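You operate a simulated robot arm through the tools that you are given. There is no shell and no other tool. Be economical: measure what you need, move in short steps, check, and stop when the job is done.

Carry out the task below with a simulated robot arm. There is one attempt and no reset: what you move stays moved.

## Task
Switch the heater chest off, turn it back to 40 and unlock both clamps.
Fine: switch off first; both lock knobs on FREE.
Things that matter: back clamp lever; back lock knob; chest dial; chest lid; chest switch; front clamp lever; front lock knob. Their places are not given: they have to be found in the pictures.

It is judged by the outcome, as a careful person would: the job done as asked, and still so three seconds after it is handed in. It fails if anything else is knocked over, pushed out of place, dropped, spilled or broken.

## Robot
A 7-joint arm with a two-finger parallel gripper, fixed in place. Base frame: the origin is at the foot of the arm, x ahead of it, y to its left, z up; the work surface is at about z = 80. Lengths are in cm, angles in degrees, forces in N, time in s.
Its first joint turns from -149.0 to 149.0 degrees. Payload 3.43 kg.
The tool frame sits at the grasp point between the pads (the TCP): z along the fingers, y along the line on which they close. The tips reach 3 cm beyond it. The gripper opens to 9.4 cm. The fingers are 2.8 cm wide and 1 cm thick; the gripper's body (5 by 9.6 cm) begins 5.5 cm behind the TCP.
Orientation is that of the tool frame in the base frame, as a unit quaternion [w, x, y, z]. With the fingers straight down and closing along the base's y, the tool's x points along the base's -x, its y along +y and its z along -z.

## Interface
- The arm moves only by the tool send_rows. Its argument "rows" is a list that holds one entry, the list of rows, each a list of 7 numbers: the shift along the tool's x, y, z in cm, then the turn, a rotation vector about the tool's x, y, z in degrees, then the opening, from 0 (shut) to 1 (fully open). In form: [[[dx, dy, dz, ax, ay, az, hand], ...]]. A call has 1 to 12 rows; each row shifts and turns the commanded pose from where the row before left it, along the tool's axes as they then stand. Each row takes 0.2 s and may step no farther than 5 cm and 8.6 degrees from the row before; otherwise, or with a gripper value out of range, the whole call is refused. A pose out of reach is approached as far as the arm can. The call stops where the force on the tool passes 40 N (or 10 N more than at its start, if that is more) or the arm is blocked; 0.2 s more then pass. Each finger travels about 4.5 cm/s and halts on what it meets, pressing with about 31 N; the grip force reading is that of the motor and also rises with nothing between the fingers. The clock runs only during rows and for 0.2 s after the last one: add rows that do not move to give the fingers time. It gives the time, the measured TCP pose, the force on the tool (base axes), the opening and the grip force at its end, in the units of the frame above (readings bear some noise), with the torque about the TCP (base axes, N m) and any sound that the robot's microphone picked up.
- Cameras (640 x 400 px; columns grow to the right, rows downward): "scene" is fixed at [22.03, -64.97, 147.3]; the picture's right is [-0.96, 0.29, 0.00], its down [0.27, 0.88, -0.38] and it looks along [-0.11, -0.36, -0.92] (base axes); focal length 214 px, centre (320, 200). "wrist" rides on the gripper at [7.6, 1.4, -10.3] in the tool frame; the picture's right is [-0.18, 0.98, 0.00], its down [-0.75, -0.14, -0.64] and it looks along [-0.63, -0.12, 0.77] (tool axes); focal length 243 px, centre (320, 200).
- get_image(camera): a new picture of that camera. No time passes.
- pixel_to_xyz(camera, pixels): for up to 12 pixels [column, row] of the newest picture of that camera ("zoom" is the newest enlarged one), the place [x, y, z] in the base frame of the surface seen there, good to about 0.2 cm. No time passes.
- zoom(camera, box): a new picture of the part [left, top, right, bottom] of that camera's present view, enlarged. No time passes.
- sign_off(): hands the job in; it is judged then, once.

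Work in short steps. Measure before you move; look again where a grasp or a placing could have gone wrong, and mend it. You have 80 turns and 38 pictures in all, those below and enlarged ones among them. Open the gripper and draw the arm clear of the work before you hand the job in, unless the task says otherwise; then end with one line.

The tools are called after "Emit:" by a JSON object that holds its "name" and its "arguments". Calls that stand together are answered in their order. send_rows: Moves the arm, as the interface text tells. Its arguments: {"type":"object","properties":{"rows":{"type":"array","items":{"type":"array","items":{"type":"array","items":{"type":"number"}}}}},"required":["rows"]} The other tools are called the same way: get_image (camera) takes a picture; pixel_to_xyz (camera, pixels) gives the place of the surface under pixels of a picture; zoom (camera, box) takes an enlarged picture of a part of a camera's view; sign_off () hands the job in.

At the start:

```text
time_s: 0.0
ee_pos: [3.56, -98.59, 120.82]
orientation: [0.0, 0.0, 1.0, -0.001]
contact_force: [0.5, -0.1, -0.3]
wrist_torque: [0.01, -0.02, 0.0]
grip_width: 9.38
finger_force: 0.0
```

scene: 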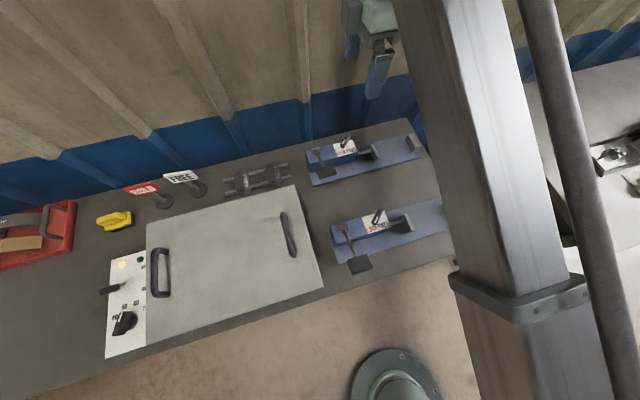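
wrist: 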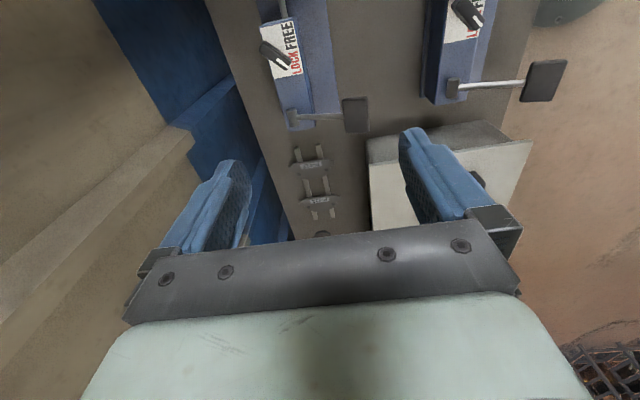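

The scene shows the chest with its panel at about (125,300) and two clamps at about (350,160) and (385,230). I zoom in on the panel and on each clamp.

Emit:
{"name": "zoom", "arguments": {"camera": "scene", "box": [80, 230, 208, 366]}}

Emit:
{"name": "zoom", "arguments": {"camera": "scene", "box": [290, 110, 450, 280]}}

Emit:
{"name": "zoom", "arguments": {"camera": "wrist", "box": [240, 0, 560, 180]}}

```text
2.94 times, centred on (144, 298) of scene
```

zoom: 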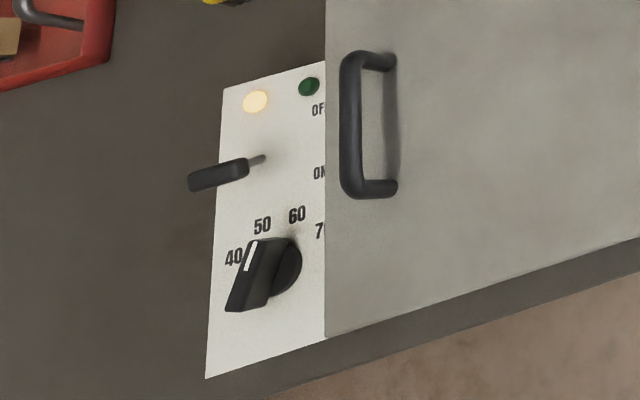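

```text
2.35 times, centred on (370, 195) of scene
```

zoom: 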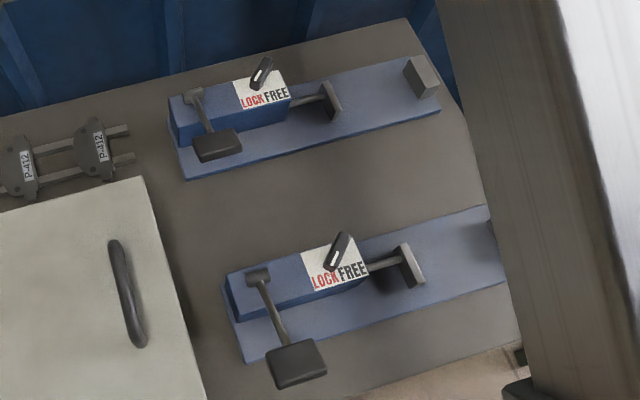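

```text
2.00 times, centred on (400, 90) of wrist
```

zoom: 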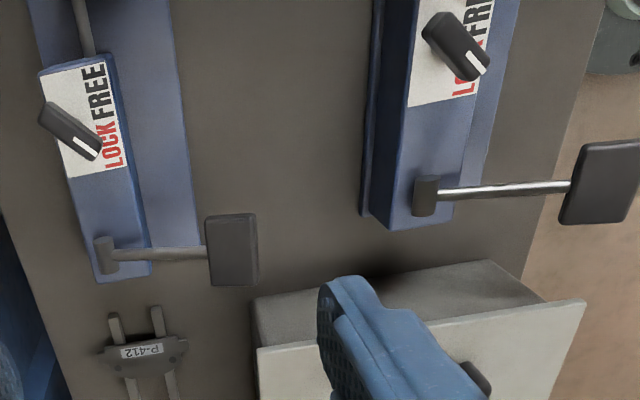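

I measure key points in the panel first, using the latest scene picture's pixels: lever, dial, labels, lid and clamps.

Emit:
{"name": "pixel_to_xyz", "arguments": {"camera": "scene", "pixels": [[102, 291], [117, 286], [123, 265], [141, 259], [109, 355], [122, 320], [127, 330], [138, 318], [160, 255], [160, 290], [200, 300], [130, 345]]}}

Emit:
{"name": "pixel_to_xyz", "arguments": {"camera": "scene", "pixels": [[377, 213], [374, 222], [376, 226], [365, 225], [358, 264], [346, 140], [343, 147], [352, 152], [345, 171], [305, 290], [285, 210], [340, 230]]}}

```text
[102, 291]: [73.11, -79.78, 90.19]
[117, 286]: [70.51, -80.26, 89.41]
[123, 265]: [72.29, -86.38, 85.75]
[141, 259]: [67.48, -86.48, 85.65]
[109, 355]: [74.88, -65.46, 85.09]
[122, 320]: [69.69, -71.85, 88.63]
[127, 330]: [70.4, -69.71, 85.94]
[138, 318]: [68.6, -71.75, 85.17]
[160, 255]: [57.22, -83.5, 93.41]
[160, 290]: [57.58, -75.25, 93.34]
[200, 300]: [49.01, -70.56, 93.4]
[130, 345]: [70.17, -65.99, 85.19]
```

```text
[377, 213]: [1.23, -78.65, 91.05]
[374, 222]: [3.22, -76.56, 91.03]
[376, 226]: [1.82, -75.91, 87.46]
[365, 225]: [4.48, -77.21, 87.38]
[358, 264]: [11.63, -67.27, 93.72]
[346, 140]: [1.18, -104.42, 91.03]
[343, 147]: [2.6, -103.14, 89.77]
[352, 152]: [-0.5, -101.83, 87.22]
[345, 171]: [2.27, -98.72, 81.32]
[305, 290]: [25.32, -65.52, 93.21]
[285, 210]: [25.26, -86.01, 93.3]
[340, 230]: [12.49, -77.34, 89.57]
```

The panel is flat at z≈85 with the switch at about (71,-80), and the lid top is at 93.4. I go high over the lid so the wrist camera can look at the panel.

Emit:
{"name": "send_rows", "arguments": {"rows": [[[-4.3, 1.97, 0.4, 0, 0, 0, 1], [-4.3, 1.97, 0.4, 0, 0, 0, 1], [-4.3, 1.97, 0.4, 0, 0, 0, 1], [-4.3, 1.97, 0.4, 0, 0, 0, 1], [-4.3, 1.97, 0.4, 0, 0, 0, 1], [-4.3, 1.97, 0.4, 0, 0, 0, 1], [-4.3, 1.97, 0.4, 0, 0, 0, 1], [-4.3, 1.97, 0.4, 0, 0, 0, 1], [-4.3, 1.97, 0.4, 0, 0, 0, 1], [-4.3, 1.97, 0.4, 0, 0, 0, 1], [-4.3, 1.97, 0.4, 0, 0, 0, 1], [-4.3, 1.97, 0.4, 0, 0, 0, 1]]]}}

Emit:
{"name": "get_image", "arguments": {"camera": "wrist"}}

```text
time_s: 2.6
ee_pos: [55.39, -75.39, 115.7]
orientation: [0.0, 0.001, 1.0, 0.0]
contact_force: [0.8, -1.2, -0.8]
wrist_torque: [-0.01, -0.01, 0.02]
grip_width: 9.41
finger_force: 0.1
```

```text
32 pictures are left
```

wrist: 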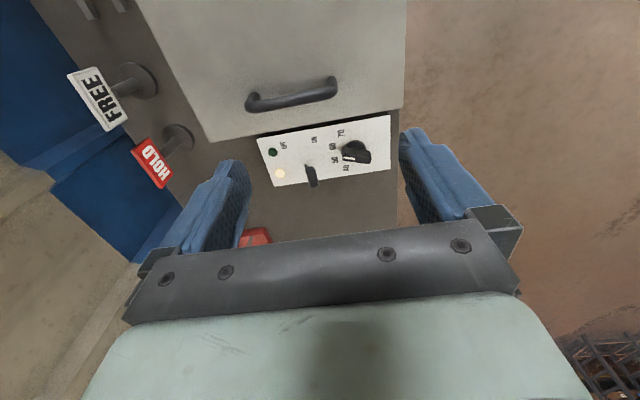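

The panel appears at (325,150) in the wrist view. I enlarge it.

Emit:
{"name": "zoom", "arguments": {"camera": "wrist", "box": [248, 100, 408, 200]}}

Emit:
{"name": "pixel_to_xyz", "arguments": {"camera": "zoom", "pixels": [[250, 280], [262, 335], [235, 255], [145, 180], [265, 160], [370, 135], [390, 280], [350, 235], [340, 185], [410, 200], [455, 225], [470, 190]]}}

```text
4.00 times, centred on (328, 150) of wrist
```

zoom: 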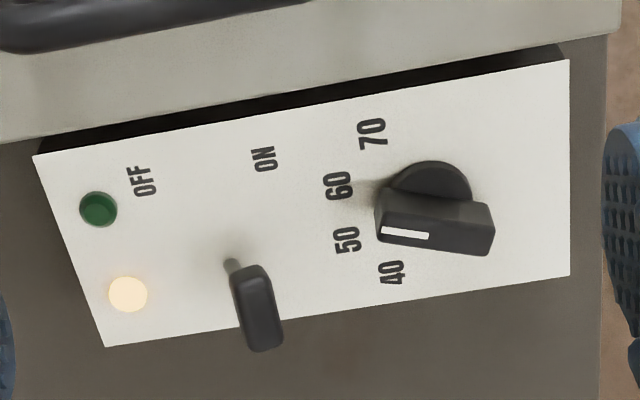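

```text
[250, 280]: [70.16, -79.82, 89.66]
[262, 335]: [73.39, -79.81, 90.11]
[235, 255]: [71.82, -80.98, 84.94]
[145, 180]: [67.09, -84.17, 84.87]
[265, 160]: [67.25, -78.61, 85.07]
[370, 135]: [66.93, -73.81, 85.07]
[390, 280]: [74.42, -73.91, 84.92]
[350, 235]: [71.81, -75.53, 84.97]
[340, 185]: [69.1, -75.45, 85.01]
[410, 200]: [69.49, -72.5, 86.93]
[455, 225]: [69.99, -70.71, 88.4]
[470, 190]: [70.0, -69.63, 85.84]
```

The pointer (white mark) sits between 50 and 60, and the switch leans toward ON with a 3–4 cm paddle at z≈90. I check the lid edge and handle heights and the dial details before approaching.

Emit:
{"name": "pixel_to_xyz", "arguments": {"camera": "zoom", "pixels": [[300, 85], [300, 60], [100, 40], [250, 8], [385, 231], [425, 236], [490, 240], [380, 195], [432, 203], [490, 215], [240, 265], [260, 270]]}}

Emit:
{"name": "pixel_to_xyz", "arguments": {"camera": "wrist", "pixels": [[290, 98], [253, 100], [333, 85], [200, 138], [400, 105], [404, 60], [150, 165], [180, 135], [100, 100], [252, 237], [302, 110], [345, 100]]}}

```text
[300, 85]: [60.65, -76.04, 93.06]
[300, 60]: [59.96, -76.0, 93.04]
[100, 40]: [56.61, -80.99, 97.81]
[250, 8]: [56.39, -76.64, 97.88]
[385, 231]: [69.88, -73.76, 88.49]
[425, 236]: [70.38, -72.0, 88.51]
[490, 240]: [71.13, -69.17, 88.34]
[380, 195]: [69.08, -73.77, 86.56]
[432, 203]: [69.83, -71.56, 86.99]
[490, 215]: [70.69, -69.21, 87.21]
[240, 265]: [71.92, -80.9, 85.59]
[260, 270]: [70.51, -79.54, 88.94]
```

```text
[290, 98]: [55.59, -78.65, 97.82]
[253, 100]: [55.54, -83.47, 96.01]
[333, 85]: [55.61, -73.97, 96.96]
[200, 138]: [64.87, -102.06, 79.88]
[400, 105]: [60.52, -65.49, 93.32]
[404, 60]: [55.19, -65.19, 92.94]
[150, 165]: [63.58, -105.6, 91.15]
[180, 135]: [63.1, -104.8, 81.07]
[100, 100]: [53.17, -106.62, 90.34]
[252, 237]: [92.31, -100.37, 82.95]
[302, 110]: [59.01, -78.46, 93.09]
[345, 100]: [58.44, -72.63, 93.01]
```

The lid edge is at x≈61.7 and its handle top is at 97.9. The switch lies at radius ~107, so I tilt the tool 35° toward -y, shut the fingers and move high over the panel to test reach.

Emit:
{"name": "send_rows", "arguments": {"rows": [[[0, 0, 0, 7, 0, 0, 0.5], [0, 0, 0, 7, 0, 0, 0], [0, 0, 0, 7, 0, 0, 0], [0, 0, 0, 7, 0, 0, 0], [0, 0, 0, 7, 0, 0, 0], [-3.28, 1.95, 2.47, 0, 0, 0, 0], [-3.28, 1.95, 2.47, 0, 0, 0, 0], [-3.28, 1.95, 2.47, 0, 0, 0, 0], [-3.28, 1.95, 2.47, 0, 0, 0, 0], [-3.28, 1.95, 2.47, 0, 0, 0, 0], [0, 0, 0, 0, 0, 0, 0]]]}}

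Emit:
{"name": "get_image", "arguments": {"camera": "wrist"}}

```text
time_s: 5.0
ee_pos: [71.48, -74.11, 100.37]
orientation: [0.0, 0.0, 0.954, -0.301]
contact_force: [0.6, 0.1, -0.4]
wrist_torque: [0.02, -0.01, -0.01]
grip_width: 0.01
finger_force: 30.6
```

```text
30 pictures are left
```

wrist: 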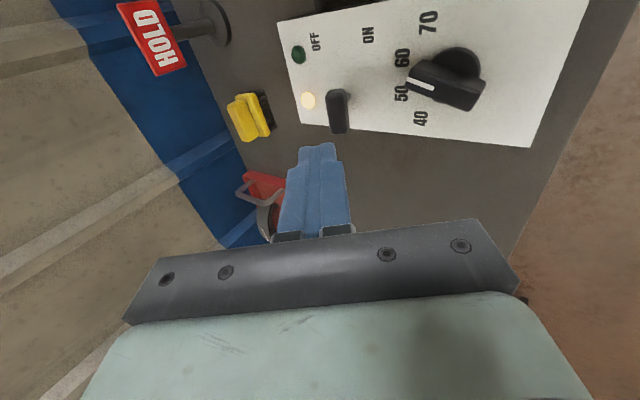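

The arm reaches this pose. I measure the switch paddle and the dial from this nearer view.

Emit:
{"name": "zoom", "arguments": {"camera": "wrist", "box": [280, 10, 520, 160]}}

Emit:
{"name": "pixel_to_xyz", "arguments": {"camera": "wrist", "pixels": [[336, 94], [339, 110], [340, 130], [330, 100], [348, 110], [352, 92], [415, 78], [432, 88], [470, 105], [480, 84], [425, 65], [452, 76]]}}

```text
2.67 times, centred on (400, 85) of wrist
```

zoom: 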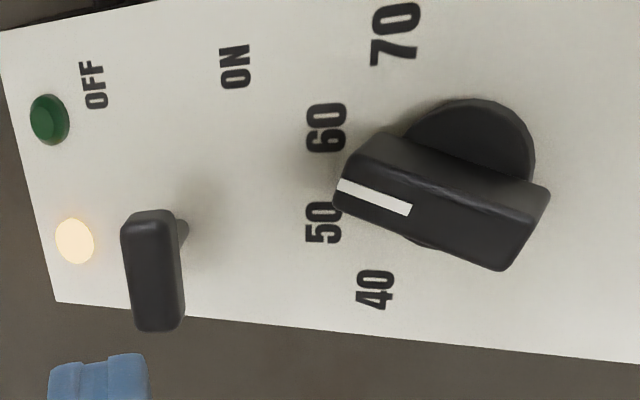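

```text
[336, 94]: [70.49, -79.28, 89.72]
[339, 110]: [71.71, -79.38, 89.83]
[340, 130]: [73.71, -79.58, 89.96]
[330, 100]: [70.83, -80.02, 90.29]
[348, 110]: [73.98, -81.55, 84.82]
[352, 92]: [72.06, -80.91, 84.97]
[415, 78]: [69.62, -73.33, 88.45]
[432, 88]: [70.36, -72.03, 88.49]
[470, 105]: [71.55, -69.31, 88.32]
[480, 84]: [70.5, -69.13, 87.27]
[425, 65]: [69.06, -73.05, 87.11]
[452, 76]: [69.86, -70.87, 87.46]
```

The paddle is at x≈70–74, y≈-79.4, z≈90, and it pivots near (72,-80.9,85). I lower the shut fingers on its +y side, between it and the dial.

Emit:
{"name": "send_rows", "arguments": {"rows": [[[-0.3, 1.69, 3.05, 0, 0, 0, 0], [-0.3, 1.69, 3.05, 0, 0, 0, 0], [-0.4, 1.69, 3.05, 0, 0, 0, 0], [0, 0, 0, 0, 0, 0, 0]]]}}

Emit:
{"name": "get_image", "arguments": {"camera": "wrist"}}

```text
time_s: 6.0
ee_pos: [72.48, -75.08, 89.9]
orientation: [0.0, 0.0, 0.954, -0.301]
contact_force: [-1.1, -0.5, -0.1]
wrist_torque: [0.01, 0.02, -0.02]
grip_width: 0.0
finger_force: 31.2
```

```text
28 pictures are left
```

wrist: 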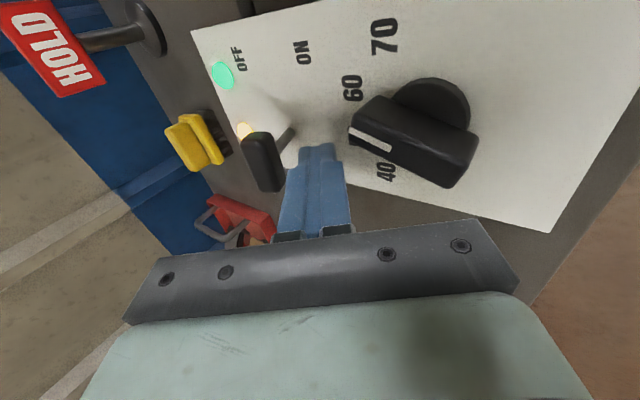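

The fingers are in place between paddle and dial with no contact; the green lamp looks lit now. I push toward -y (OFF) in small steps.

Emit:
{"name": "send_rows", "arguments": {"rows": [[[0, -0.82, 0.574, 0, 0, 0, 0], [0, -0.82, 0.574, 0, 0, 0, 0], [0, -0.82, 0.574, 0, 0, 0, 0], [0, -0.82, 0.574, 0, 0, 0, 0]]]}}

Emit:
{"name": "get_image", "arguments": {"camera": "wrist"}}

```text
time_s: 7.0
ee_pos: [72.47, -79.35, 89.88]
orientation: [-0.001, 0.0, 0.954, -0.301]
contact_force: [0.3, 0.2, 0.0]
wrist_torque: [0.04, 0.0, -0.03]
grip_width: 0.0
finger_force: 31.3
```

```text
27 pictures are left
```

wrist: 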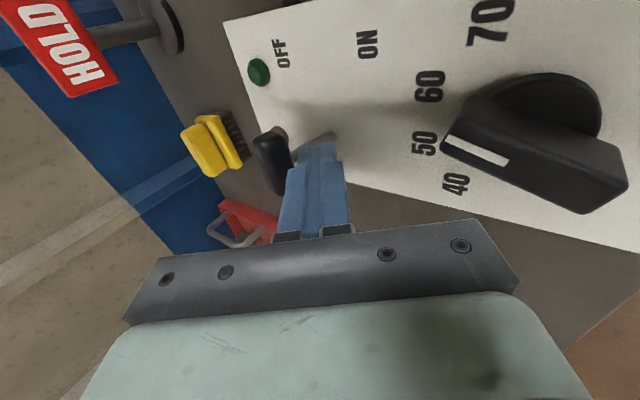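

The paddle swung over with no residual force and the amber lamp seems dark. I back off, rise and check.

Emit:
{"name": "send_rows", "arguments": {"rows": [[[0, 1.23, -0.86, 0, 0, 0, 0], [0, -2.3, -3.28, 0, 0, 0, 0], [0, -2.3, -3.28, 0, 0, 0, 0], [0, -2.3, -3.28, 0, 0, 0, 0], [0, 0, 0, 0, 0, 0, 0]]]}}

Emit:
{"name": "zoom", "arguments": {"camera": "wrist", "box": [260, 0, 580, 200]}}

Emit:
{"name": "pixel_to_xyz", "arguments": {"camera": "zoom", "pixels": [[150, 150], [130, 130], [400, 150], [450, 120]]}}

```text
time_s: 8.2
ee_pos: [72.45, -77.85, 102.04]
orientation: [0.0, 0.0, 0.954, -0.3]
contact_force: [-0.3, 0.1, -0.4]
wrist_torque: [-0.04, 0.02, 0.0]
grip_width: 0.0
finger_force: 30.8
```

```text
2.00 times, centred on (420, 100) of wrist
```

zoom: 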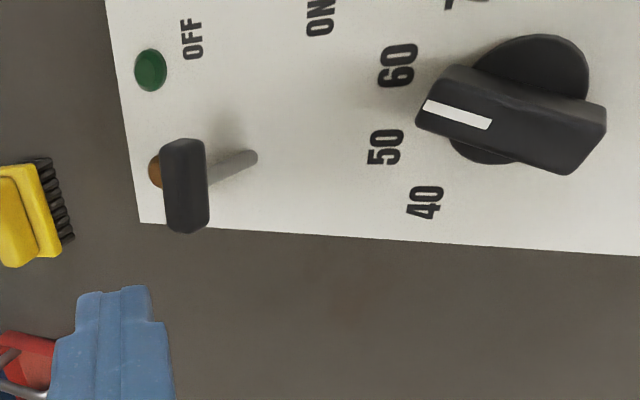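

```text
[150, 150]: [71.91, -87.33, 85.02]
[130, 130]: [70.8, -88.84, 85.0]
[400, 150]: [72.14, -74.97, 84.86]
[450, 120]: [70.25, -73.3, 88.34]
```

The switch is now on OFF and the amber lamp is dark. Next is the dial, whose bar runs from (69.7,-73.7) with the mark to (71.3,-69.2): I rise, straighten the tool and begin yawing so that the fingers close across the bar.

Emit:
{"name": "send_rows", "arguments": {"rows": [[[2, 2.4, -3.53, 0, 0, 0, 0.5], [2, 2.4, -3.53, 0, 0, 0, 0.5], [0, 0, 0, -7, 0, 0, 0.5], [0, 0, 0, -7, 0, 0, 0.5], [0, 0, 0, -7, 0, 0, 0.5], [0, 0, 0, -7, 0, 0, 0.5], [0, 0, 0, -7, 0, 0, 0.5], [0, 0, 0, 0, 0, 8.27, 0.5], [0, 0, 0, 0, 0, 8.27, 0.5], [0, 0, 0, 0, 0, 8.27, 0.5], [0, 0, 0, 0, 0, 8.27, 0.5], [0, 0, 0, 0, 0, 8.27, 0.5]]]}}

Emit:
{"name": "send_rows", "arguments": {"rows": [[[0, 0, 0, 0, 0, 8.27, 0.5], [0, 0, 0, 0, 0, 8.27, 0.5], [0, 0, 0, 0, 0, 8.27, 0.5], [0, 0, 0, 0, 0, 8.27, 0.5], [0, 0, 0, 0, 0, 8.27, 0.5], [0, 0, 0, 0, 0, 8.27, 0.5], [0, 0, 0, 0, 0, 8.27, 0.5], [0, 0, 0, 0, 0, 8.27, 0.5], [0, 0, 0, 0, -6.67, 0, 0.5], [0, 0, 0, 0, -6.67, 0, 0.5], [0, 0, 0, 0, -6.66, 0, 0.5]]]}}

Emit:
{"name": "get_image", "arguments": {"camera": "wrist"}}

```text
time_s: 10.8
ee_pos: [68.68, -69.77, 104.95]
orientation: [0.0, 0.354, 0.935, 0.0]
contact_force: [0.8, 0.1, -0.2]
wrist_torque: [0.0, 0.03, 0.0]
grip_width: 4.7
finger_force: 0.0
```

```text
time_s: 13.2
ee_pos: [68.54, -69.68, 104.95]
orientation: [0.102, 0.794, 0.583, -0.141]
contact_force: [0.9, -0.5, -0.6]
wrist_torque: [-0.02, 0.01, 0.02]
grip_width: 4.72
finger_force: 0.1
```

```text
25 pictures are left
```

wrist: 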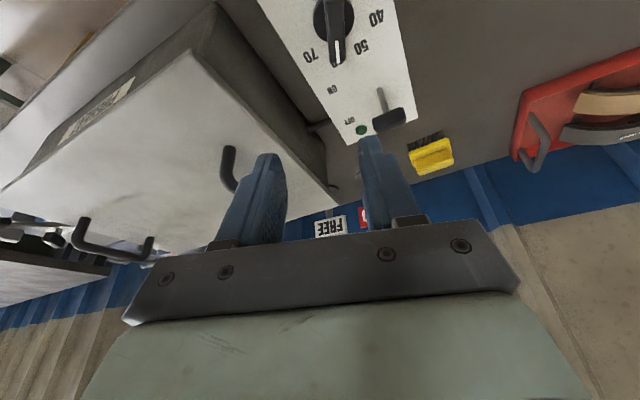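

Now the dial is seen at (333,30) from the +y side. I measure the bar carefully.

Emit:
{"name": "zoom", "arguments": {"camera": "wrist", "box": [256, 0, 416, 100]}}

Emit:
{"name": "pixel_to_xyz", "arguments": {"camera": "zoom", "pixels": [[323, 170], [326, 205], [305, 245], [345, 245], [290, 110], [325, 110], [320, 30], [345, 30], [235, 60], [390, 80], [325, 225], [320, 130]]}}

```text
4.00 times, centred on (336, 50) of wrist
```

zoom: 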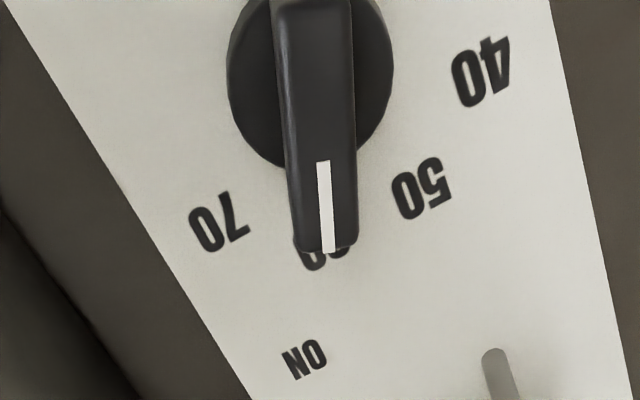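

```text
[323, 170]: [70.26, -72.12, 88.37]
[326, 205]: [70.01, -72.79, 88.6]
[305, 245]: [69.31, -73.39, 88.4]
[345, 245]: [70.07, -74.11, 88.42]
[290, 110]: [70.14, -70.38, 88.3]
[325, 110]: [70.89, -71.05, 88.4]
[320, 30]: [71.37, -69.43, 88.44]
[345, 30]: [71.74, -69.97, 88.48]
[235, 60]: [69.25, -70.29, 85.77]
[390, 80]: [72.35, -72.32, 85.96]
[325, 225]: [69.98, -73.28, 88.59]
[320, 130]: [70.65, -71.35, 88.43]
```

The mark is on 60, so the labels lie at about ±20° and ±60° and the dial needs ~80° counter-clockwise from above. I align by 3° and go down to just above the bar, with the TCP on the dial axis (70.65,-71.4).

Emit:
{"name": "send_rows", "arguments": {"rows": [[[0, 0, 0, 1.0, 0, 2.8, 0.5], [0.977, 0.86, 3.53, 0, 0, 0, 0.5], [0.977, 0.86, 3.53, 0, 0, 0, 0.5], [0.977, 0.86, 3.53, 0, 0, 0, 0.5], [0, 0, 0, 0, 0, 0, 0.5]]]}}

Emit:
{"name": "get_image", "arguments": {"camera": "wrist"}}

```text
time_s: 14.4
ee_pos: [70.52, -71.55, 93.96]
orientation: [0.099, 0.809, 0.562, -0.143]
contact_force: [0.3, 0.0, 0.4]
wrist_torque: [-0.01, 0.01, 0.0]
grip_width: 4.7
finger_force: 0.2
```

```text
23 pictures are left
```

wrist: 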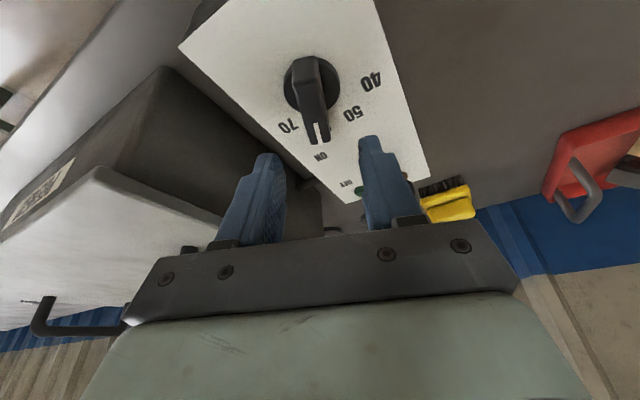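

The pose is as planned, 4 cm above. I descend to z 89.9 and close on the bar.

Emit:
{"name": "send_rows", "arguments": {"rows": [[[0.78, 0.035, 1.88, 0, 0, 0, 0.5], [0.78, 0.035, 1.88, 0, 0, 0, 0.5], [0, 0, 0, 0, 0, 0, 0.5]]]}}

Emit:
{"name": "send_rows", "arguments": {"rows": [[[0, 0, 0, 0, 0, 0, 0], [0, 0, 0, 0, 0, 0, 0], [0, 0, 0, 0, 0, 0, 0], [0, 0, 0, 0, 0, 0, 0]]]}}

Emit:
{"name": "get_image", "arguments": {"camera": "wrist"}}

```text
time_s: 15.2
ee_pos: [70.71, -71.31, 89.82]
orientation: [0.099, 0.809, 0.562, -0.142]
contact_force: [0.5, 1.0, 0.3]
wrist_torque: [0.02, -0.02, -0.03]
grip_width: 4.69
finger_force: 0.0
```

```text
time_s: 16.2
ee_pos: [70.78, -71.26, 89.76]
orientation: [0.097, 0.809, 0.561, -0.143]
contact_force: [-12.3, 7.7, -2.4]
wrist_torque: [0.06, 0.18, -0.01]
grip_width: 1.61
finger_force: 44.6
```

```text
22 pictures are left
```

wrist: 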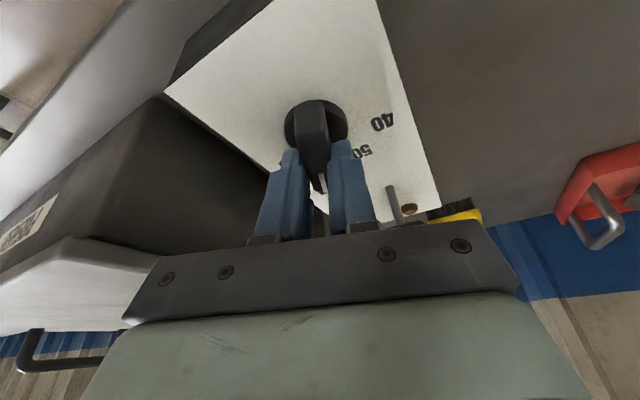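

The bar is gripped (1.61 cm). I rotate counter-clockwise about the vertical, first 40°.

Emit:
{"name": "send_rows", "arguments": {"rows": [[[0, -0.15, 0, 0, 0, 0, 0], [0, 0, 0, -2.74, 0, -7.52, 0], [0, 0, 0, -2.74, 0, -7.52, 0], [0, 0, 0, -2.74, 0, -7.52, 0], [0, 0, 0, -2.74, 0, -7.52, 0], [0, 0, 0, -2.74, 0, -7.52, 0], [0, 0, 0, 0, 0, 0, 0]]]}}

Emit:
{"name": "get_image", "arguments": {"camera": "wrist"}}

```text
time_s: 17.8
ee_pos: [70.39, -71.3, 89.98]
orientation: [0.141, 0.568, 0.805, -0.101]
contact_force: [-24.4, 3.2, 0.4]
wrist_torque: [-0.5, 0.33, -0.06]
grip_width: 1.61
finger_force: 45.4
```

```text
21 pictures are left
```

wrist: 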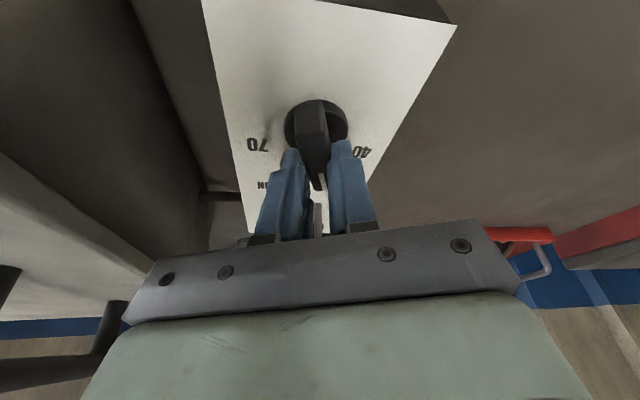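

The knob turned 40° with the hand; a 24 N side load in -x remains, so I relieve it by 0.3 cm in -x and turn the other 40°.

Emit:
{"name": "send_rows", "arguments": {"rows": [[[0.095, -0.283, -0.03, 0, 0, 0, 0], [0, 0, 0, -2.74, 0, -7.52, 0], [0, 0, 0, -2.74, 0, -7.52, 0], [0, 0, 0, -2.74, 0, -7.52, 0], [0, 0, 0, -2.74, 0, -7.52, 0], [0, 0, 0, -2.74, 0, -7.52, 0], [0, 0, 0, 0, 0, 0, 0]]]}}

Emit:
{"name": "get_image", "arguments": {"camera": "wrist"}}

```text
time_s: 19.4
ee_pos: [70.41, -71.46, 89.97]
orientation: [0.168, 0.259, 0.95, -0.046]
contact_force: [-7.1, -11.0, -3.0]
wrist_torque: [-0.39, 0.0, -0.01]
grip_width: 1.6
finger_force: 44.9
```

```text
20 pictures are left
```

wrist: 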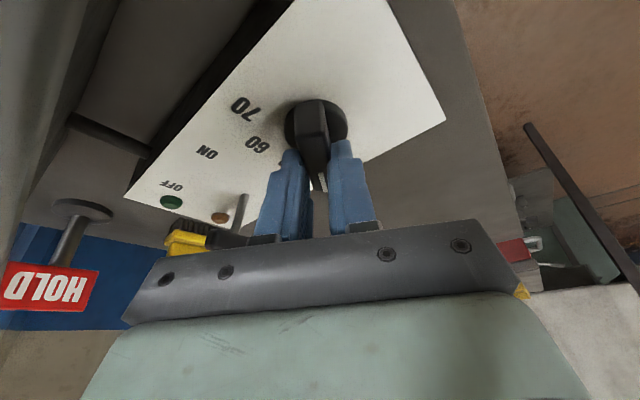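

The hand has turned 80° with the mark now about 60° toward +x. I open, wait, then lift straight up and look.

Emit:
{"name": "send_rows", "arguments": {"rows": [[[0, 0, 0, 0, 0, 0, 0.4], [0, 0, 0, 0, 0, 0, 0.4], [0, 0, 0, 0, 0, 0, 0.4], [-1.64, 0, -4.5, 0, 0, 0, 0.4], [-1.64, 0, -4.5, 0, 0, 0, 0.4], [-1.0, 0, -2.75, 0, 0, 0, 0.4], [0, 0, 0, 0, 0, 0, 0.4]]]}}

Emit:
{"name": "zoom", "arguments": {"camera": "wrist", "box": [180, 0, 500, 200]}}

Emit:
{"name": "zoom", "arguments": {"camera": "scene", "box": [80, 230, 208, 366]}}

```text
time_s: 21.0
ee_pos: [70.22, -71.16, 102.41]
orientation: [0.168, 0.26, 0.95, -0.046]
contact_force: [1.0, 0.0, 0.8]
wrist_torque: [0.0, -0.02, 0.01]
grip_width: 3.75
finger_force: 0.1
```

```text
2.00 times, centred on (340, 100) of wrist
```

zoom: 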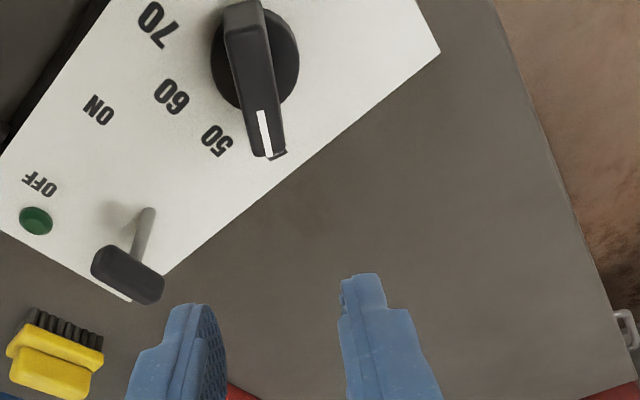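

```text
2.94 times, centred on (144, 298) of scene
```

zoom: 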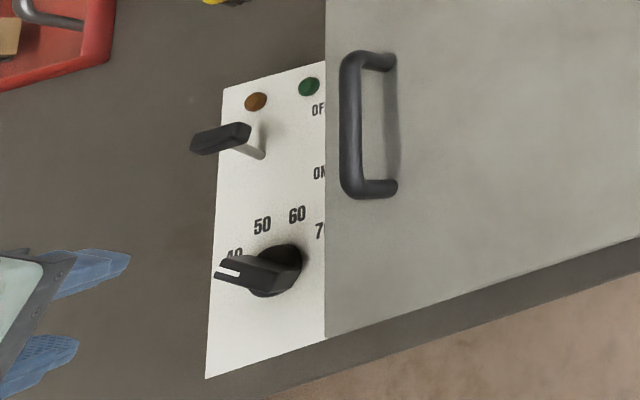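

The mark appears to cover the 40. I verify the angle by measuring the mark and the bar.

Emit:
{"name": "pixel_to_xyz", "arguments": {"camera": "wrist", "pixels": [[310, 57], [314, 76], [306, 35], [301, 10], [319, 76], [288, 70], [265, 48], [256, 12]]}}

Emit:
{"name": "pixel_to_xyz", "arguments": {"camera": "zoom", "pixels": [[221, 272], [238, 275], [232, 252], [262, 224], [297, 213]]}}

```text
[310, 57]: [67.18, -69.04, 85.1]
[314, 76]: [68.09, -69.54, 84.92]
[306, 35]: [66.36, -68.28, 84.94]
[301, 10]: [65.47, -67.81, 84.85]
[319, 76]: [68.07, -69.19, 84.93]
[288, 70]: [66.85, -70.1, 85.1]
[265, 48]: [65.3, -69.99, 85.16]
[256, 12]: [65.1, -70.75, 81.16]
```

```text
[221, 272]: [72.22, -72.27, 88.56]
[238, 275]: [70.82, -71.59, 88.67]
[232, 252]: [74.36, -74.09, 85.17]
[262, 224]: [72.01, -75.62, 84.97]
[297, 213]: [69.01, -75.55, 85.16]
```

The wrist points came from an older picture, so I take a fresh enlarged view of the dial to measure.

Emit:
{"name": "zoom", "arguments": {"camera": "wrist", "box": [240, 0, 368, 80]}}

Emit:
{"name": "pixel_to_xyz", "arguments": {"camera": "zoom", "pixels": [[350, 275], [365, 330], [365, 385], [330, 150], [300, 20], [155, 240], [235, 348], [125, 50], [225, 130], [440, 180], [335, 280], [385, 275]]}}

```text
5.00 times, centred on (304, 40) of wrist
```

zoom: 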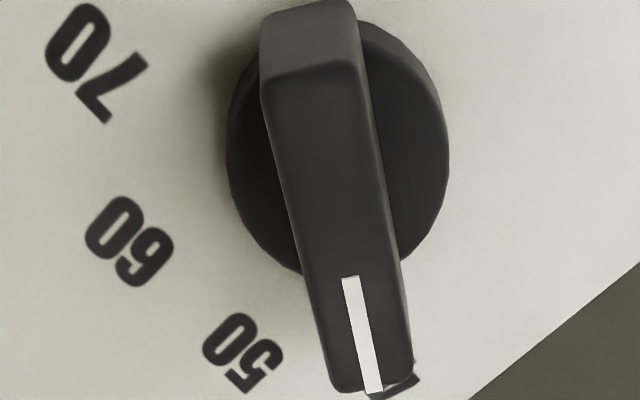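

```text
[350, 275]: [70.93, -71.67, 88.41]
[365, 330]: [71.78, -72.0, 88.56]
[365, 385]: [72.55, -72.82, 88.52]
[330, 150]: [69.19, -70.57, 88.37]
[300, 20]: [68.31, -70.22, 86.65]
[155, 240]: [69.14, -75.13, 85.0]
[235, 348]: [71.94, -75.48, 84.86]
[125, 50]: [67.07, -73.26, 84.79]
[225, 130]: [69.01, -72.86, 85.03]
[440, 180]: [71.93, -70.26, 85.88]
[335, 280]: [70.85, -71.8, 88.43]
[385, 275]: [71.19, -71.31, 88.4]
```

The bar axis now points at 40 (58° vs label 56°), so the dial is done. I untilt, yaw the tool so that its x lies along 45° (the lock knobs' bar direction), then travel high to view the front clamp.

Emit:
{"name": "send_rows", "arguments": {"rows": [[[0, 0, -4, 0, 0, 0, 0.5], [0, 0, 0, 0, 6.67, 0, 0.5], [0, 0, 0, 0, 6.67, 0, 0.5], [0, 0, 0, 0, 6.67, 0, 0.5], [0, 0, 0, 0, 0, 8.05, 0.5], [0, 0, 0, 0, 0, 8.05, 0.5], [0, 0, 0, 0, 0, 8.05, 0.5], [0, 0, 0, 0, 0, 8.05, 0.5], [0, 0, 0, 0, 0, 8.05, 0.5], [0, 0, 0, 0, 0, 8.05, 0.5], [0, 0, 0, 0, 0, 8.05, 0.5], [0, 0, 0, 0, 0, 8.05, 0.5]]]}}

Emit:
{"name": "send_rows", "arguments": {"rows": [[[0, 0, 0, 0, 0, 8.05, 0.5], [0, 0, 0, 0, 0, 8.05, 0.5], [0, 0, 0, 0, 0, 8.05, 0.5], [0, 0, 0, 0, 0, 8.05, 0.5], [0, 0, 0, 0, 0, 8.05, 0.5]]]}}

Emit:
{"name": "send_rows", "arguments": {"rows": [[[-2.95, -3.65, 0, 0, 0, 0, 0.5], [-2.95, -3.65, 0, 0, 0, 0, 0.5], [-2.95, -3.65, 0, 0, 0, 0, 0.5], [-2.95, -3.65, 0, 0, 0, 0, 0.5], [-2.95, -3.65, 0, 0, 0, 0, 0.5], [-2.95, -3.65, 0, 0, 0, 0, 0.5], [-2.95, -3.65, 0, 0, 0, 0, 0.5], [-2.95, -3.65, 0, 0, 0, 0, 0.5], [-2.95, -3.65, 0, 0, 0, 0, 0.5], [-2.95, -3.65, 0, 0, 0, 0, 0.5], [-2.95, -3.65, 0, 0, 0, 0, 0.5], [-2.95, -3.65, 0, 0, 0, 0, 0.5]]]}}

Emit:
{"name": "get_image", "arguments": {"camera": "wrist"}}

```text
time_s: 23.6
ee_pos: [69.15, -70.59, 106.16]
orientation: [0.0, 0.738, 0.675, 0.0]
contact_force: [-0.1, -0.1, 0.6]
wrist_torque: [0.03, 0.0, 0.01]
grip_width: 4.72
finger_force: 0.0
```

```text
time_s: 24.8
ee_pos: [69.23, -70.7, 106.13]
orientation: [0.0, 0.925, 0.381, -0.001]
contact_force: [0.1, -0.4, 0.0]
wrist_torque: [0.02, -0.01, 0.0]
grip_width: 4.7
finger_force: 0.1
```

```text
time_s: 27.4
ee_pos: [13.23, -64.43, 106.33]
orientation: [0.0, 0.924, 0.381, -0.001]
contact_force: [0.7, -0.8, -0.1]
wrist_torque: [0.04, 0.01, -0.01]
grip_width: 4.69
finger_force: 0.0
```

```text
16 pictures are left
```

wrist: 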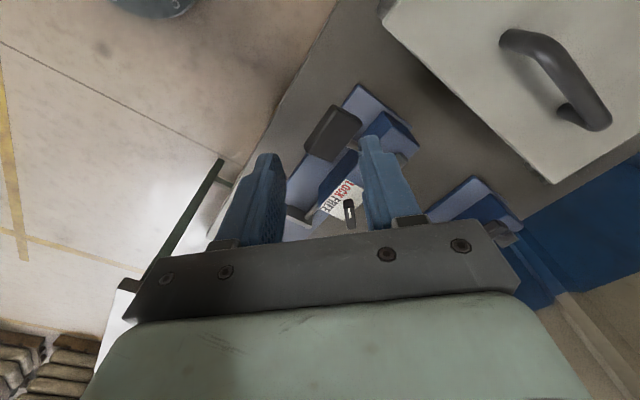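

The front knob shows at (348,212). I enlarge and measure it.

Emit:
{"name": "zoom", "arguments": {"camera": "wrist", "box": [304, 170, 384, 240]}}

```text
5.71 times, centred on (344, 205) of wrist
```

zoom: 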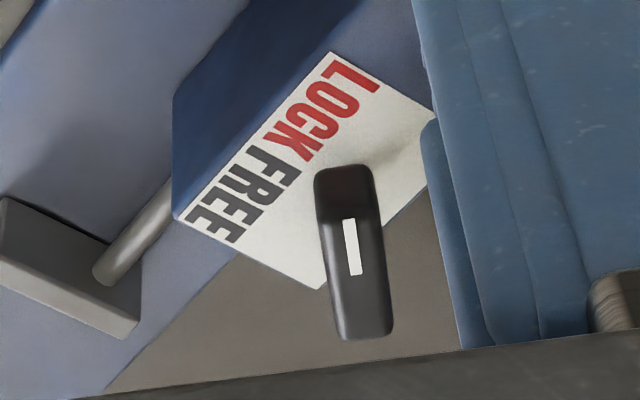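

Emit:
{"name": "pixel_to_xyz", "arguments": {"camera": "zoom", "pixels": [[349, 225], [354, 270], [342, 180], [358, 325], [340, 205], [370, 205], [325, 280], [385, 280], [340, 100], [240, 190], [390, 130], [300, 270]]}}

```text
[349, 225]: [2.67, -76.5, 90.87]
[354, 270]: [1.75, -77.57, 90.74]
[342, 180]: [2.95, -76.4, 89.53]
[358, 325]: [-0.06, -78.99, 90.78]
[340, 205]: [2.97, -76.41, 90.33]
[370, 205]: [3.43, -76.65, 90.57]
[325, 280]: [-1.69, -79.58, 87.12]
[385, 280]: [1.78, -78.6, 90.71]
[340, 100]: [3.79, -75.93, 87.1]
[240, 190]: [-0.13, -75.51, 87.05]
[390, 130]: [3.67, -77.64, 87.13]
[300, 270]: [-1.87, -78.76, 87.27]
```

Bar centre is ≈(1.8,-77.65), top z 90.8, direction ≈47°, plate at z 87.2; FREE lies 90° counter-clockwise. I go above it, then down to z 95.

Emit:
{"name": "send_rows", "arguments": {"rows": [[[-4.36, 0.335, 0, 0, 0, 0, 0.5], [-4.36, 0.335, 0, 0, 0, 0, 0.5], [-4.36, 0.335, 0, 0, 0, 0, 0.5], [-4.36, 0.335, 0, 0, 0, 0, 0.5], [0, 0, 3.8, 0, 0, 0, 0.5], [0, 0, 3.8, 0, 0, 0, 0.5], [0, 0, 3.7, 0, 0, 0, 0.5], [0, 0, 0, 0, 0, 0, 0.5]]]}}

Emit:
{"name": "get_image", "arguments": {"camera": "wrist"}}

```text
time_s: 29.2
ee_pos: [1.62, -77.81, 94.9]
orientation: [0.0, 0.924, 0.382, 0.0]
contact_force: [0.1, -0.1, 0.5]
wrist_torque: [0.01, 0.01, 0.0]
grip_width: 4.69
finger_force: 0.1
```

```text
14 pictures are left
```

wrist: 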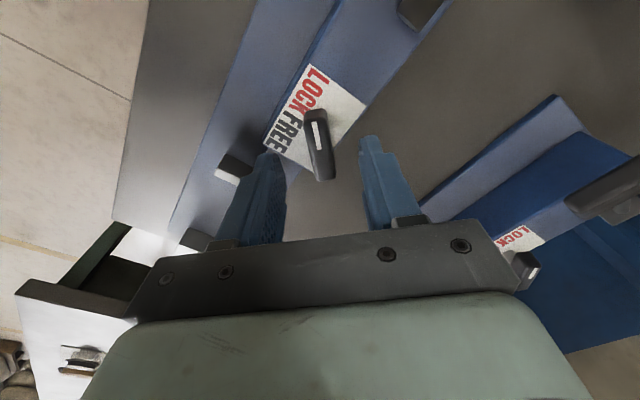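

The knob is between the fingers at (318,145). I measure its ends once more.

Emit:
{"name": "pixel_to_xyz", "arguments": {"camera": "wrist", "pixels": [[315, 115], [325, 176], [317, 125], [320, 145], [322, 160], [312, 150], [330, 150], [308, 88], [290, 135], [345, 110], [200, 230], [60, 330]]}}

```text
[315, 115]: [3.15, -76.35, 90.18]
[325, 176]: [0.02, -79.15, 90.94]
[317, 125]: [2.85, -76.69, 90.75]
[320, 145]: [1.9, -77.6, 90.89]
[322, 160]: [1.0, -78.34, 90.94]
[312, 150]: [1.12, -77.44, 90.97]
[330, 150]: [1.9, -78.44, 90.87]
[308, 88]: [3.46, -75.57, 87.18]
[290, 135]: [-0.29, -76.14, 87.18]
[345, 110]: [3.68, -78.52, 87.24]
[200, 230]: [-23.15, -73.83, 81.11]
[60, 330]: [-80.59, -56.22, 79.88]
```

Bar centre is (1.55,-77.75) and the TCP is right over it. I descend to z 91.3 and close.

Emit:
{"name": "send_rows", "arguments": {"rows": [[[0, 0, 1.8, 0, 0, 0, 0.5], [0, 0, 1.8, 0, 0, 0, 0.5], [0, 0, 0, 0, 0, 0, 0], [0, 0, 0, 0, 0, 0, 0], [0, 0, 0, 0, 0, 0, 0], [0, 0, 0, 0, 0, 0, 0]]]}}

```text
time_s: 30.6
ee_pos: [1.59, -77.73, 91.4]
orientation: [-0.001, 0.924, 0.381, -0.001]
contact_force: [-14.9, 16.9, -3.4]
wrist_torque: [-0.5, 0.2, 0.07]
grip_width: 1.58
finger_force: 45.0
```

Gripped at 1.58 cm with some side load along -tool y, which I relieve by 0.2 cm. Then I turn counter-clockwise 48°.

Emit:
{"name": "send_rows", "arguments": {"rows": [[[0, -0.2, 0, 0, 0, 0, 0], [0, 0, 0, 0, 0, -8, 0], [0, 0, 0, 0, 0, -8, 0], [0, 0, 0, 0, 0, -8, 0], [0, 0, 0, 0, 0, -8, 0], [0, 0, 0, 0, 0, -8, 0], [0, 0, 0, 0, 0, -8, 0], [0, 0, 0, 0, 0, 0, 0]]]}}

```text
time_s: 32.0
ee_pos: [1.44, -77.59, 91.34]
orientation: [-0.002, 0.752, 0.659, -0.003]
contact_force: [-8.7, 4.4, 8.5]
wrist_torque: [-0.39, -0.9, -0.03]
grip_width: 1.62
finger_force: 45.0
stopped in row 6: the force on the tool passed its limit at 41 N (the readings are from after the stop); the commanded pose is now the measured one
```

It stopped at 41 N after ~37°. I look before continuing.

Emit:
{"name": "get_image", "arguments": {"camera": "wrist"}}

```text
13 pictures are left
```

wrist: 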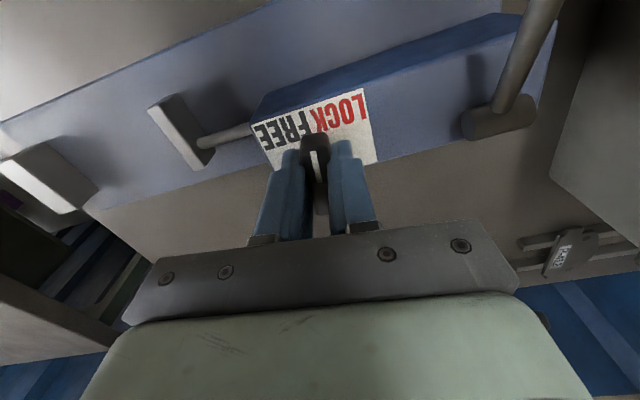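

The knob has followed the hand (it now points midway), and the commanded pose has been reset to relieve the load. I continue turning to the FREE direction.

Emit:
{"name": "send_rows", "arguments": {"rows": [[[0, 0, 0, 0, 0, -6, 0], [0, 0, 0, 0, 0, -6, 0], [0, 0, 0, 0, 0, -6, 0], [0, 0, 0, 0, 0, -6, 0], [0, 0, 0, 0, 0, 0, 0]]]}}

```text
time_s: 33.2
ee_pos: [1.12, -77.53, 91.38]
orientation: [-0.004, 0.6, 0.8, -0.002]
contact_force: [-30.8, 10.4, 11.9]
wrist_torque: [-0.73, -1.05, -0.1]
grip_width: 1.61
finger_force: 44.8
```

Turned to 106° but with 31 N side load in -x. I relieve it by 0.4 cm and go on to 135°.

Emit:
{"name": "send_rows", "arguments": {"rows": [[[0.2, -0.36, -0.1, 0, 0, 0, 0], [0, 0, 0, 0, 0, -5.8, 0], [0, 0, 0, 0, 0, -5.8, 0], [0, 0, 0, 0, 0, -5.8, 0], [0, 0, 0, 0, 0, 0, 0]]]}}

```text
time_s: 34.4
ee_pos: [1.09, -77.68, 91.49]
orientation: [-0.002, 0.469, 0.883, -0.001]
contact_force: [-1.2, -7.1, 7.6]
wrist_torque: [1.17, -0.04, 0.01]
grip_width: 1.59
finger_force: 44.4
```

Load is low; yaw is 124°. I finish the remaining 11°, then open and lift.

Emit:
{"name": "send_rows", "arguments": {"rows": [[[0, 0, 0, 0, 0, -5.5, 0], [0, 0, 0, 0, 0, -5.5, 0], [0, 0, 0, 0, 0, 0, 0]]]}}

Emit:
{"name": "send_rows", "arguments": {"rows": [[[0, 0, 0, 0, 0, 0, 0.5], [0, 0, 0, 0, 0, 0, 0.5], [0, 0, 0, 0, 0, 0, 0.5], [0, 0, -4, 0, 0, 0, 0.5], [0, 0, -4, 0, 0, 0, 0.5], [0, 0, -4, 0, 0, 0, 0.5], [0, 0, 0, 0, 0, 0, 0.5]]]}}

Emit:
{"name": "zoom", "arguments": {"camera": "wrist", "box": [220, 0, 540, 200]}}

```text
time_s: 35.2
ee_pos: [0.94, -77.81, 91.42]
orientation: [-0.002, 0.383, 0.924, -0.002]
contact_force: [-5.7, -15.8, 2.7]
wrist_torque: [-0.67, -1.54, -0.04]
grip_width: 1.6
finger_force: 44.7
```

```text
time_s: 36.8
ee_pos: [1.03, -77.49, 103.28]
orientation: [-0.003, 0.383, 0.924, -0.001]
contact_force: [0.3, 0.1, 0.8]
wrist_torque: [0.02, 0.0, -0.03]
grip_width: 4.71
finger_force: 0.1
```

```text
2.00 times, centred on (380, 100) of wrist
```

zoom: 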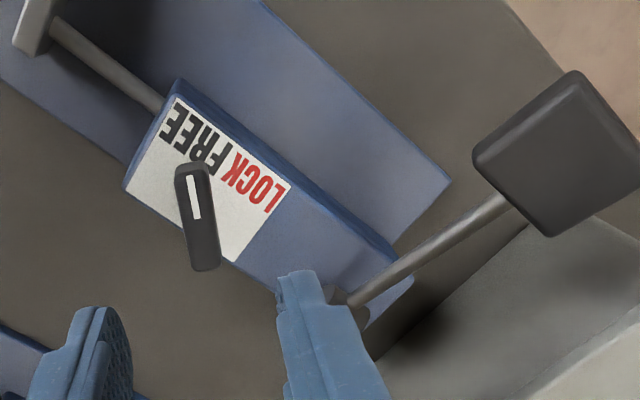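

The mark seems to point to FREE; I measure its angle.

Emit:
{"name": "pixel_to_xyz", "arguments": {"camera": "zoom", "pixels": [[190, 178], [196, 215], [205, 260], [188, 168], [195, 140], [255, 185], [130, 185], [265, 205], [230, 255], [175, 105], [285, 190], [520, 150]]}}

Emit:
{"name": "zoom", "arguments": {"camera": "scene", "box": [290, 110, 450, 280]}}

```text
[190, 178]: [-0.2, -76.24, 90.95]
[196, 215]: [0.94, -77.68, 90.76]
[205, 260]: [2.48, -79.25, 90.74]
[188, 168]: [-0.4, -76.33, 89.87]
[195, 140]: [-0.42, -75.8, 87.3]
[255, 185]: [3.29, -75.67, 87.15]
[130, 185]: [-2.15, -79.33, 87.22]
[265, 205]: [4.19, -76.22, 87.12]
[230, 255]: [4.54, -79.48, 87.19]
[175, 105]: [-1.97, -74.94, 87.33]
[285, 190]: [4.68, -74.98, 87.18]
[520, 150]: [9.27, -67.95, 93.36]
```

```text
2.35 times, centred on (370, 195) of scene
```

zoom: 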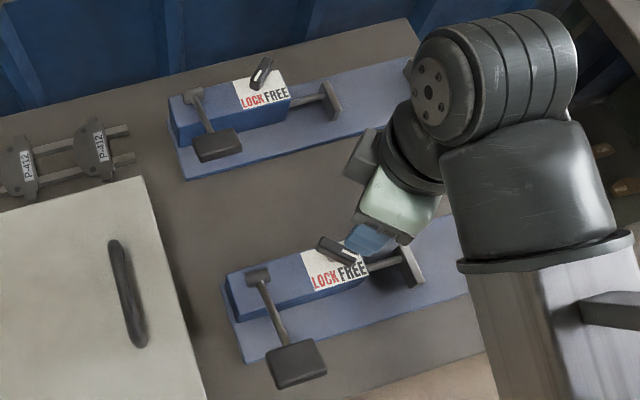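

The front knob bar now points at ~132–135°, on FREE, with lever and rest untouched. Now the back clamp: I yaw back by 90° at this height, then move to a viewing spot.

Emit:
{"name": "send_rows", "arguments": {"rows": [[[0, 0, -2, 0, 0, 8.2, 0.5], [0, 0, -2, 0, 0, 8.2, 0.5], [0, 0, 0, 0, 0, 8.2, 0.5], [0, 0, 0, 0, 0, 8.2, 0.5], [0, 0, 0, 0, 0, 8.2, 0.5], [0, 0, 0, 0, 0, 8.2, 0.5], [0, 0, 0, 0, 0, 8.2, 0.5], [0, 0, 0, 0, 0, 8.2, 0.5], [0, 0, 0, 0, 0, 8.2, 0.5], [0, 0, 0, 0, 0, 8.2, 0.5], [0, 0, 0, 0, 0, 8.0, 0.5]]]}}

Emit:
{"name": "send_rows", "arguments": {"rows": [[[-0.44, 4.7, 0, 0, 0, 0, 0.5], [-0.44, 4.7, 0, 0, 0, 0, 0.5], [-0.44, 4.7, 0, 0, 0, 0, 0.5], [-0.44, 4.7, 0, 0, 0, 0, 0.5], [0, 0, 0, 0, 0, 0, 0.5]]]}}

Emit:
{"name": "get_image", "arguments": {"camera": "wrist"}}

```text
time_s: 39.2
ee_pos: [1.12, -77.66, 107.38]
orientation: [-0.001, 0.925, 0.38, -0.003]
contact_force: [0.6, -0.7, 0.4]
wrist_torque: [-0.01, -0.02, 0.0]
grip_width: 4.71
finger_force: 0.2
```

```text
time_s: 40.4
ee_pos: [13.27, -92.22, 107.43]
orientation: [-0.001, 0.924, 0.382, -0.003]
contact_force: [-0.2, -0.1, 1.1]
wrist_torque: [-0.02, -0.02, 0.0]
grip_width: 4.69
finger_force: 0.0
```

```text
10 pictures are left
```

wrist: 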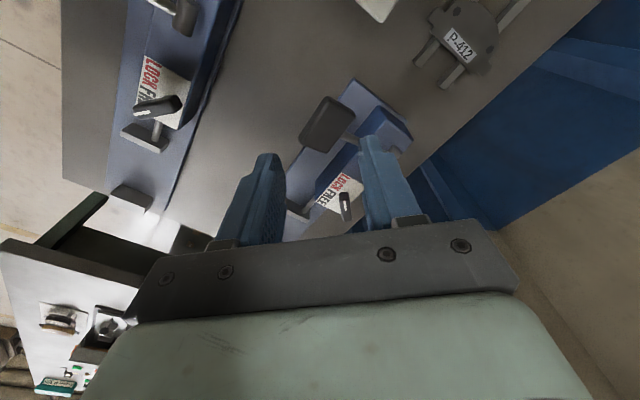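

The back knob is at (344,205) and its lever pad at (325,125). I measure the knob, lever and wall.

Emit:
{"name": "pixel_to_xyz", "arguments": {"camera": "wrist", "pixels": [[344, 196], [345, 207], [348, 218], [342, 192], [345, 178], [325, 203], [325, 110], [310, 125], [340, 140], [322, 148], [352, 95], [450, 190]]}}

Emit:
{"name": "pixel_to_xyz", "arguments": {"camera": "scene", "pixels": [[356, 135], [352, 142], [350, 147], [338, 134], [339, 151], [350, 171], [336, 168], [345, 166], [340, 112], [372, 105]]}}

```text
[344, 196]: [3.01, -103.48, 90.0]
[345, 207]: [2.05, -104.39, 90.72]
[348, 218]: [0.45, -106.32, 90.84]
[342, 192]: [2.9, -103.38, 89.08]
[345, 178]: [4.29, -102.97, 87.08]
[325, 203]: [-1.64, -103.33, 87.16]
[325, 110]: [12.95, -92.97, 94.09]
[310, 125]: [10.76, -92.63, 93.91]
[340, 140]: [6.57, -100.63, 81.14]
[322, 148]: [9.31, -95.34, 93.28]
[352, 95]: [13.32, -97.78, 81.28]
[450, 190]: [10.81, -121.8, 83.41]
```

```text
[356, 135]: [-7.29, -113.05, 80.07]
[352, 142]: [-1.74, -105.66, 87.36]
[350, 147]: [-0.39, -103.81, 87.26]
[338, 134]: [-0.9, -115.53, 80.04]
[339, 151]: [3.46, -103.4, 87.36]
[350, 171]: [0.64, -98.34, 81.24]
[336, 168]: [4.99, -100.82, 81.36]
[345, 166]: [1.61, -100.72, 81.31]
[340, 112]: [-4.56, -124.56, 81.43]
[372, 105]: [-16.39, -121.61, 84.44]
```

Back knob: mark end (3.0,-103.5), far end (0.3,-106.3), lever pad at x 9–13, y -96…-92.6, z 94. At radius 104.8 a tilt is needed, so I tilt 25° in the bar plane and move to 5 cm above it.

Emit:
{"name": "send_rows", "arguments": {"rows": [[[0, 0, 0, 0, -8.33, 0, 0.5], [0, 0, 0, 0, -8.33, 0, 0.5], [0, 0, 0, 0, -8.34, 0, 0.5], [-2.14, 0.108, 3.29, 0, 0, 0, 0.5], [-2.14, 0.108, 3.29, 0, 0, 0, 0.5], [-2.14, 0.108, 3.29, 0, 0, 0, 0.5], [-2.14, 0.108, 3.29, 0, 0, 0, 0.5], [-2.14, 0.108, 3.29, 0, 0, 0, 0.5], [0, 0, 0, 0, 0, 0, 0.5]]]}}

Emit:
{"name": "get_image", "arguments": {"camera": "wrist"}}

```text
time_s: 42.4
ee_pos: [1.66, -104.34, 96.96]
orientation: [0.081, 0.902, 0.372, -0.202]
contact_force: [-0.5, 0.9, 0.9]
wrist_torque: [0.02, 0.01, -0.01]
grip_width: 4.69
finger_force: 0.1
```

```text
9 pictures are left
```

wrist: 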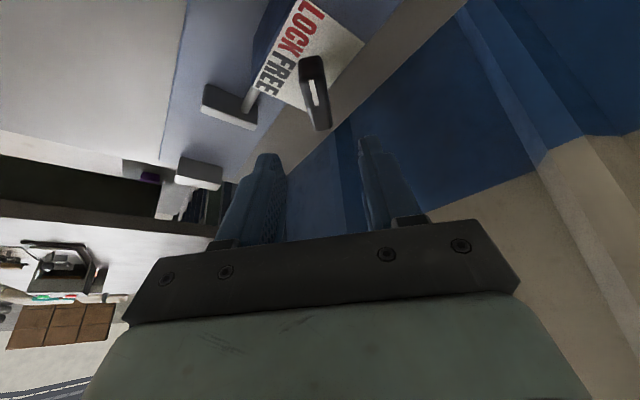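

The pose was reached. I measure the knob from here.

Emit:
{"name": "pixel_to_xyz", "arguments": {"camera": "wrist", "pixels": [[312, 78], [315, 95], [318, 110], [320, 127], [308, 105], [328, 100], [304, 60], [350, 60]]}}

```text
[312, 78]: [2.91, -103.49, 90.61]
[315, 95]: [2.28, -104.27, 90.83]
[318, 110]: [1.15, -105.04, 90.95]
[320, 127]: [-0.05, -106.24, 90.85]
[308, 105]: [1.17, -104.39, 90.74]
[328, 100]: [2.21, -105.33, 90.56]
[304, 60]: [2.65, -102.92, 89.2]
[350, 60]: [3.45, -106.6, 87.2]
```

Bar centre ≈(1.5,-104.85). I descend along the vertical to z 91.8 and close.

Emit:
{"name": "send_rows", "arguments": {"rows": [[[1.1, 0.05, 2.33, 0, 0, 0, 0.5], [1.1, 0.05, 2.33, 0, 0, 0, 0.5], [0, 0, 0, 0, 0, 0, 0.5]]]}}

Emit:
{"name": "get_image", "arguments": {"camera": "wrist"}}

```text
time_s: 43.2
ee_pos: [1.64, -104.31, 91.79]
orientation: [0.082, 0.901, 0.374, -0.203]
contact_force: [-0.5, -0.2, -0.7]
wrist_torque: [0.01, 0.01, 0.01]
grip_width: 4.7
finger_force: 0.1
```

```text
8 pictures are left
```

wrist: 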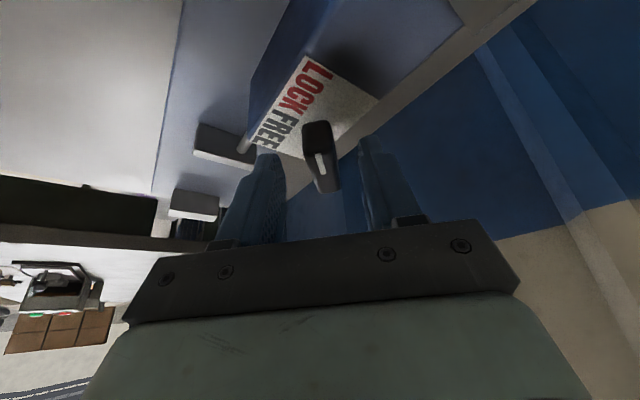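

The knob is between the fingers. I close.

Emit:
{"name": "send_rows", "arguments": {"rows": [[[0, 0, 0, 0, 0, 0, 0], [0, 0, 0, 0, 0, 0, 0], [0, 0, 0, 0, 0, 0, 0], [0, 0, 0, 0, 0, 0, 0]]]}}

```text
time_s: 44.2
ee_pos: [1.73, -104.59, 91.91]
orientation: [0.082, 0.902, 0.373, -0.202]
contact_force: [12.8, -16.9, 0.8]
wrist_torque: [-0.57, -0.39, 0.11]
grip_width: 1.59
finger_force: 44.9
```

Gripped at 1.59 cm; side load is along +tool y. I relieve it by 0.2 cm and turn counter-clockwise about the vertical in stages.

Emit:
{"name": "send_rows", "arguments": {"rows": [[[0, 0.2, 0, 0, 0, 0, 0], [0, -0.04, 0, -2.54, 0, -5.44, 0], [0, -0.04, 0, -2.54, 0, -5.44, 0], [0, -0.04, 0, -2.54, 0, -5.44, 0], [0, -0.04, 0, -2.54, 0, -5.44, 0], [0, 0, 0, 0, 0, 0, 0]]]}}

```text
time_s: 45.6
ee_pos: [1.6, -104.41, 91.88]
orientation: [0.12, 0.805, 0.552, -0.181]
contact_force: [-10.9, -7.5, 2.8]
wrist_torque: [-1.44, -0.27, -0.06]
grip_width: 1.6
finger_force: 44.8
```

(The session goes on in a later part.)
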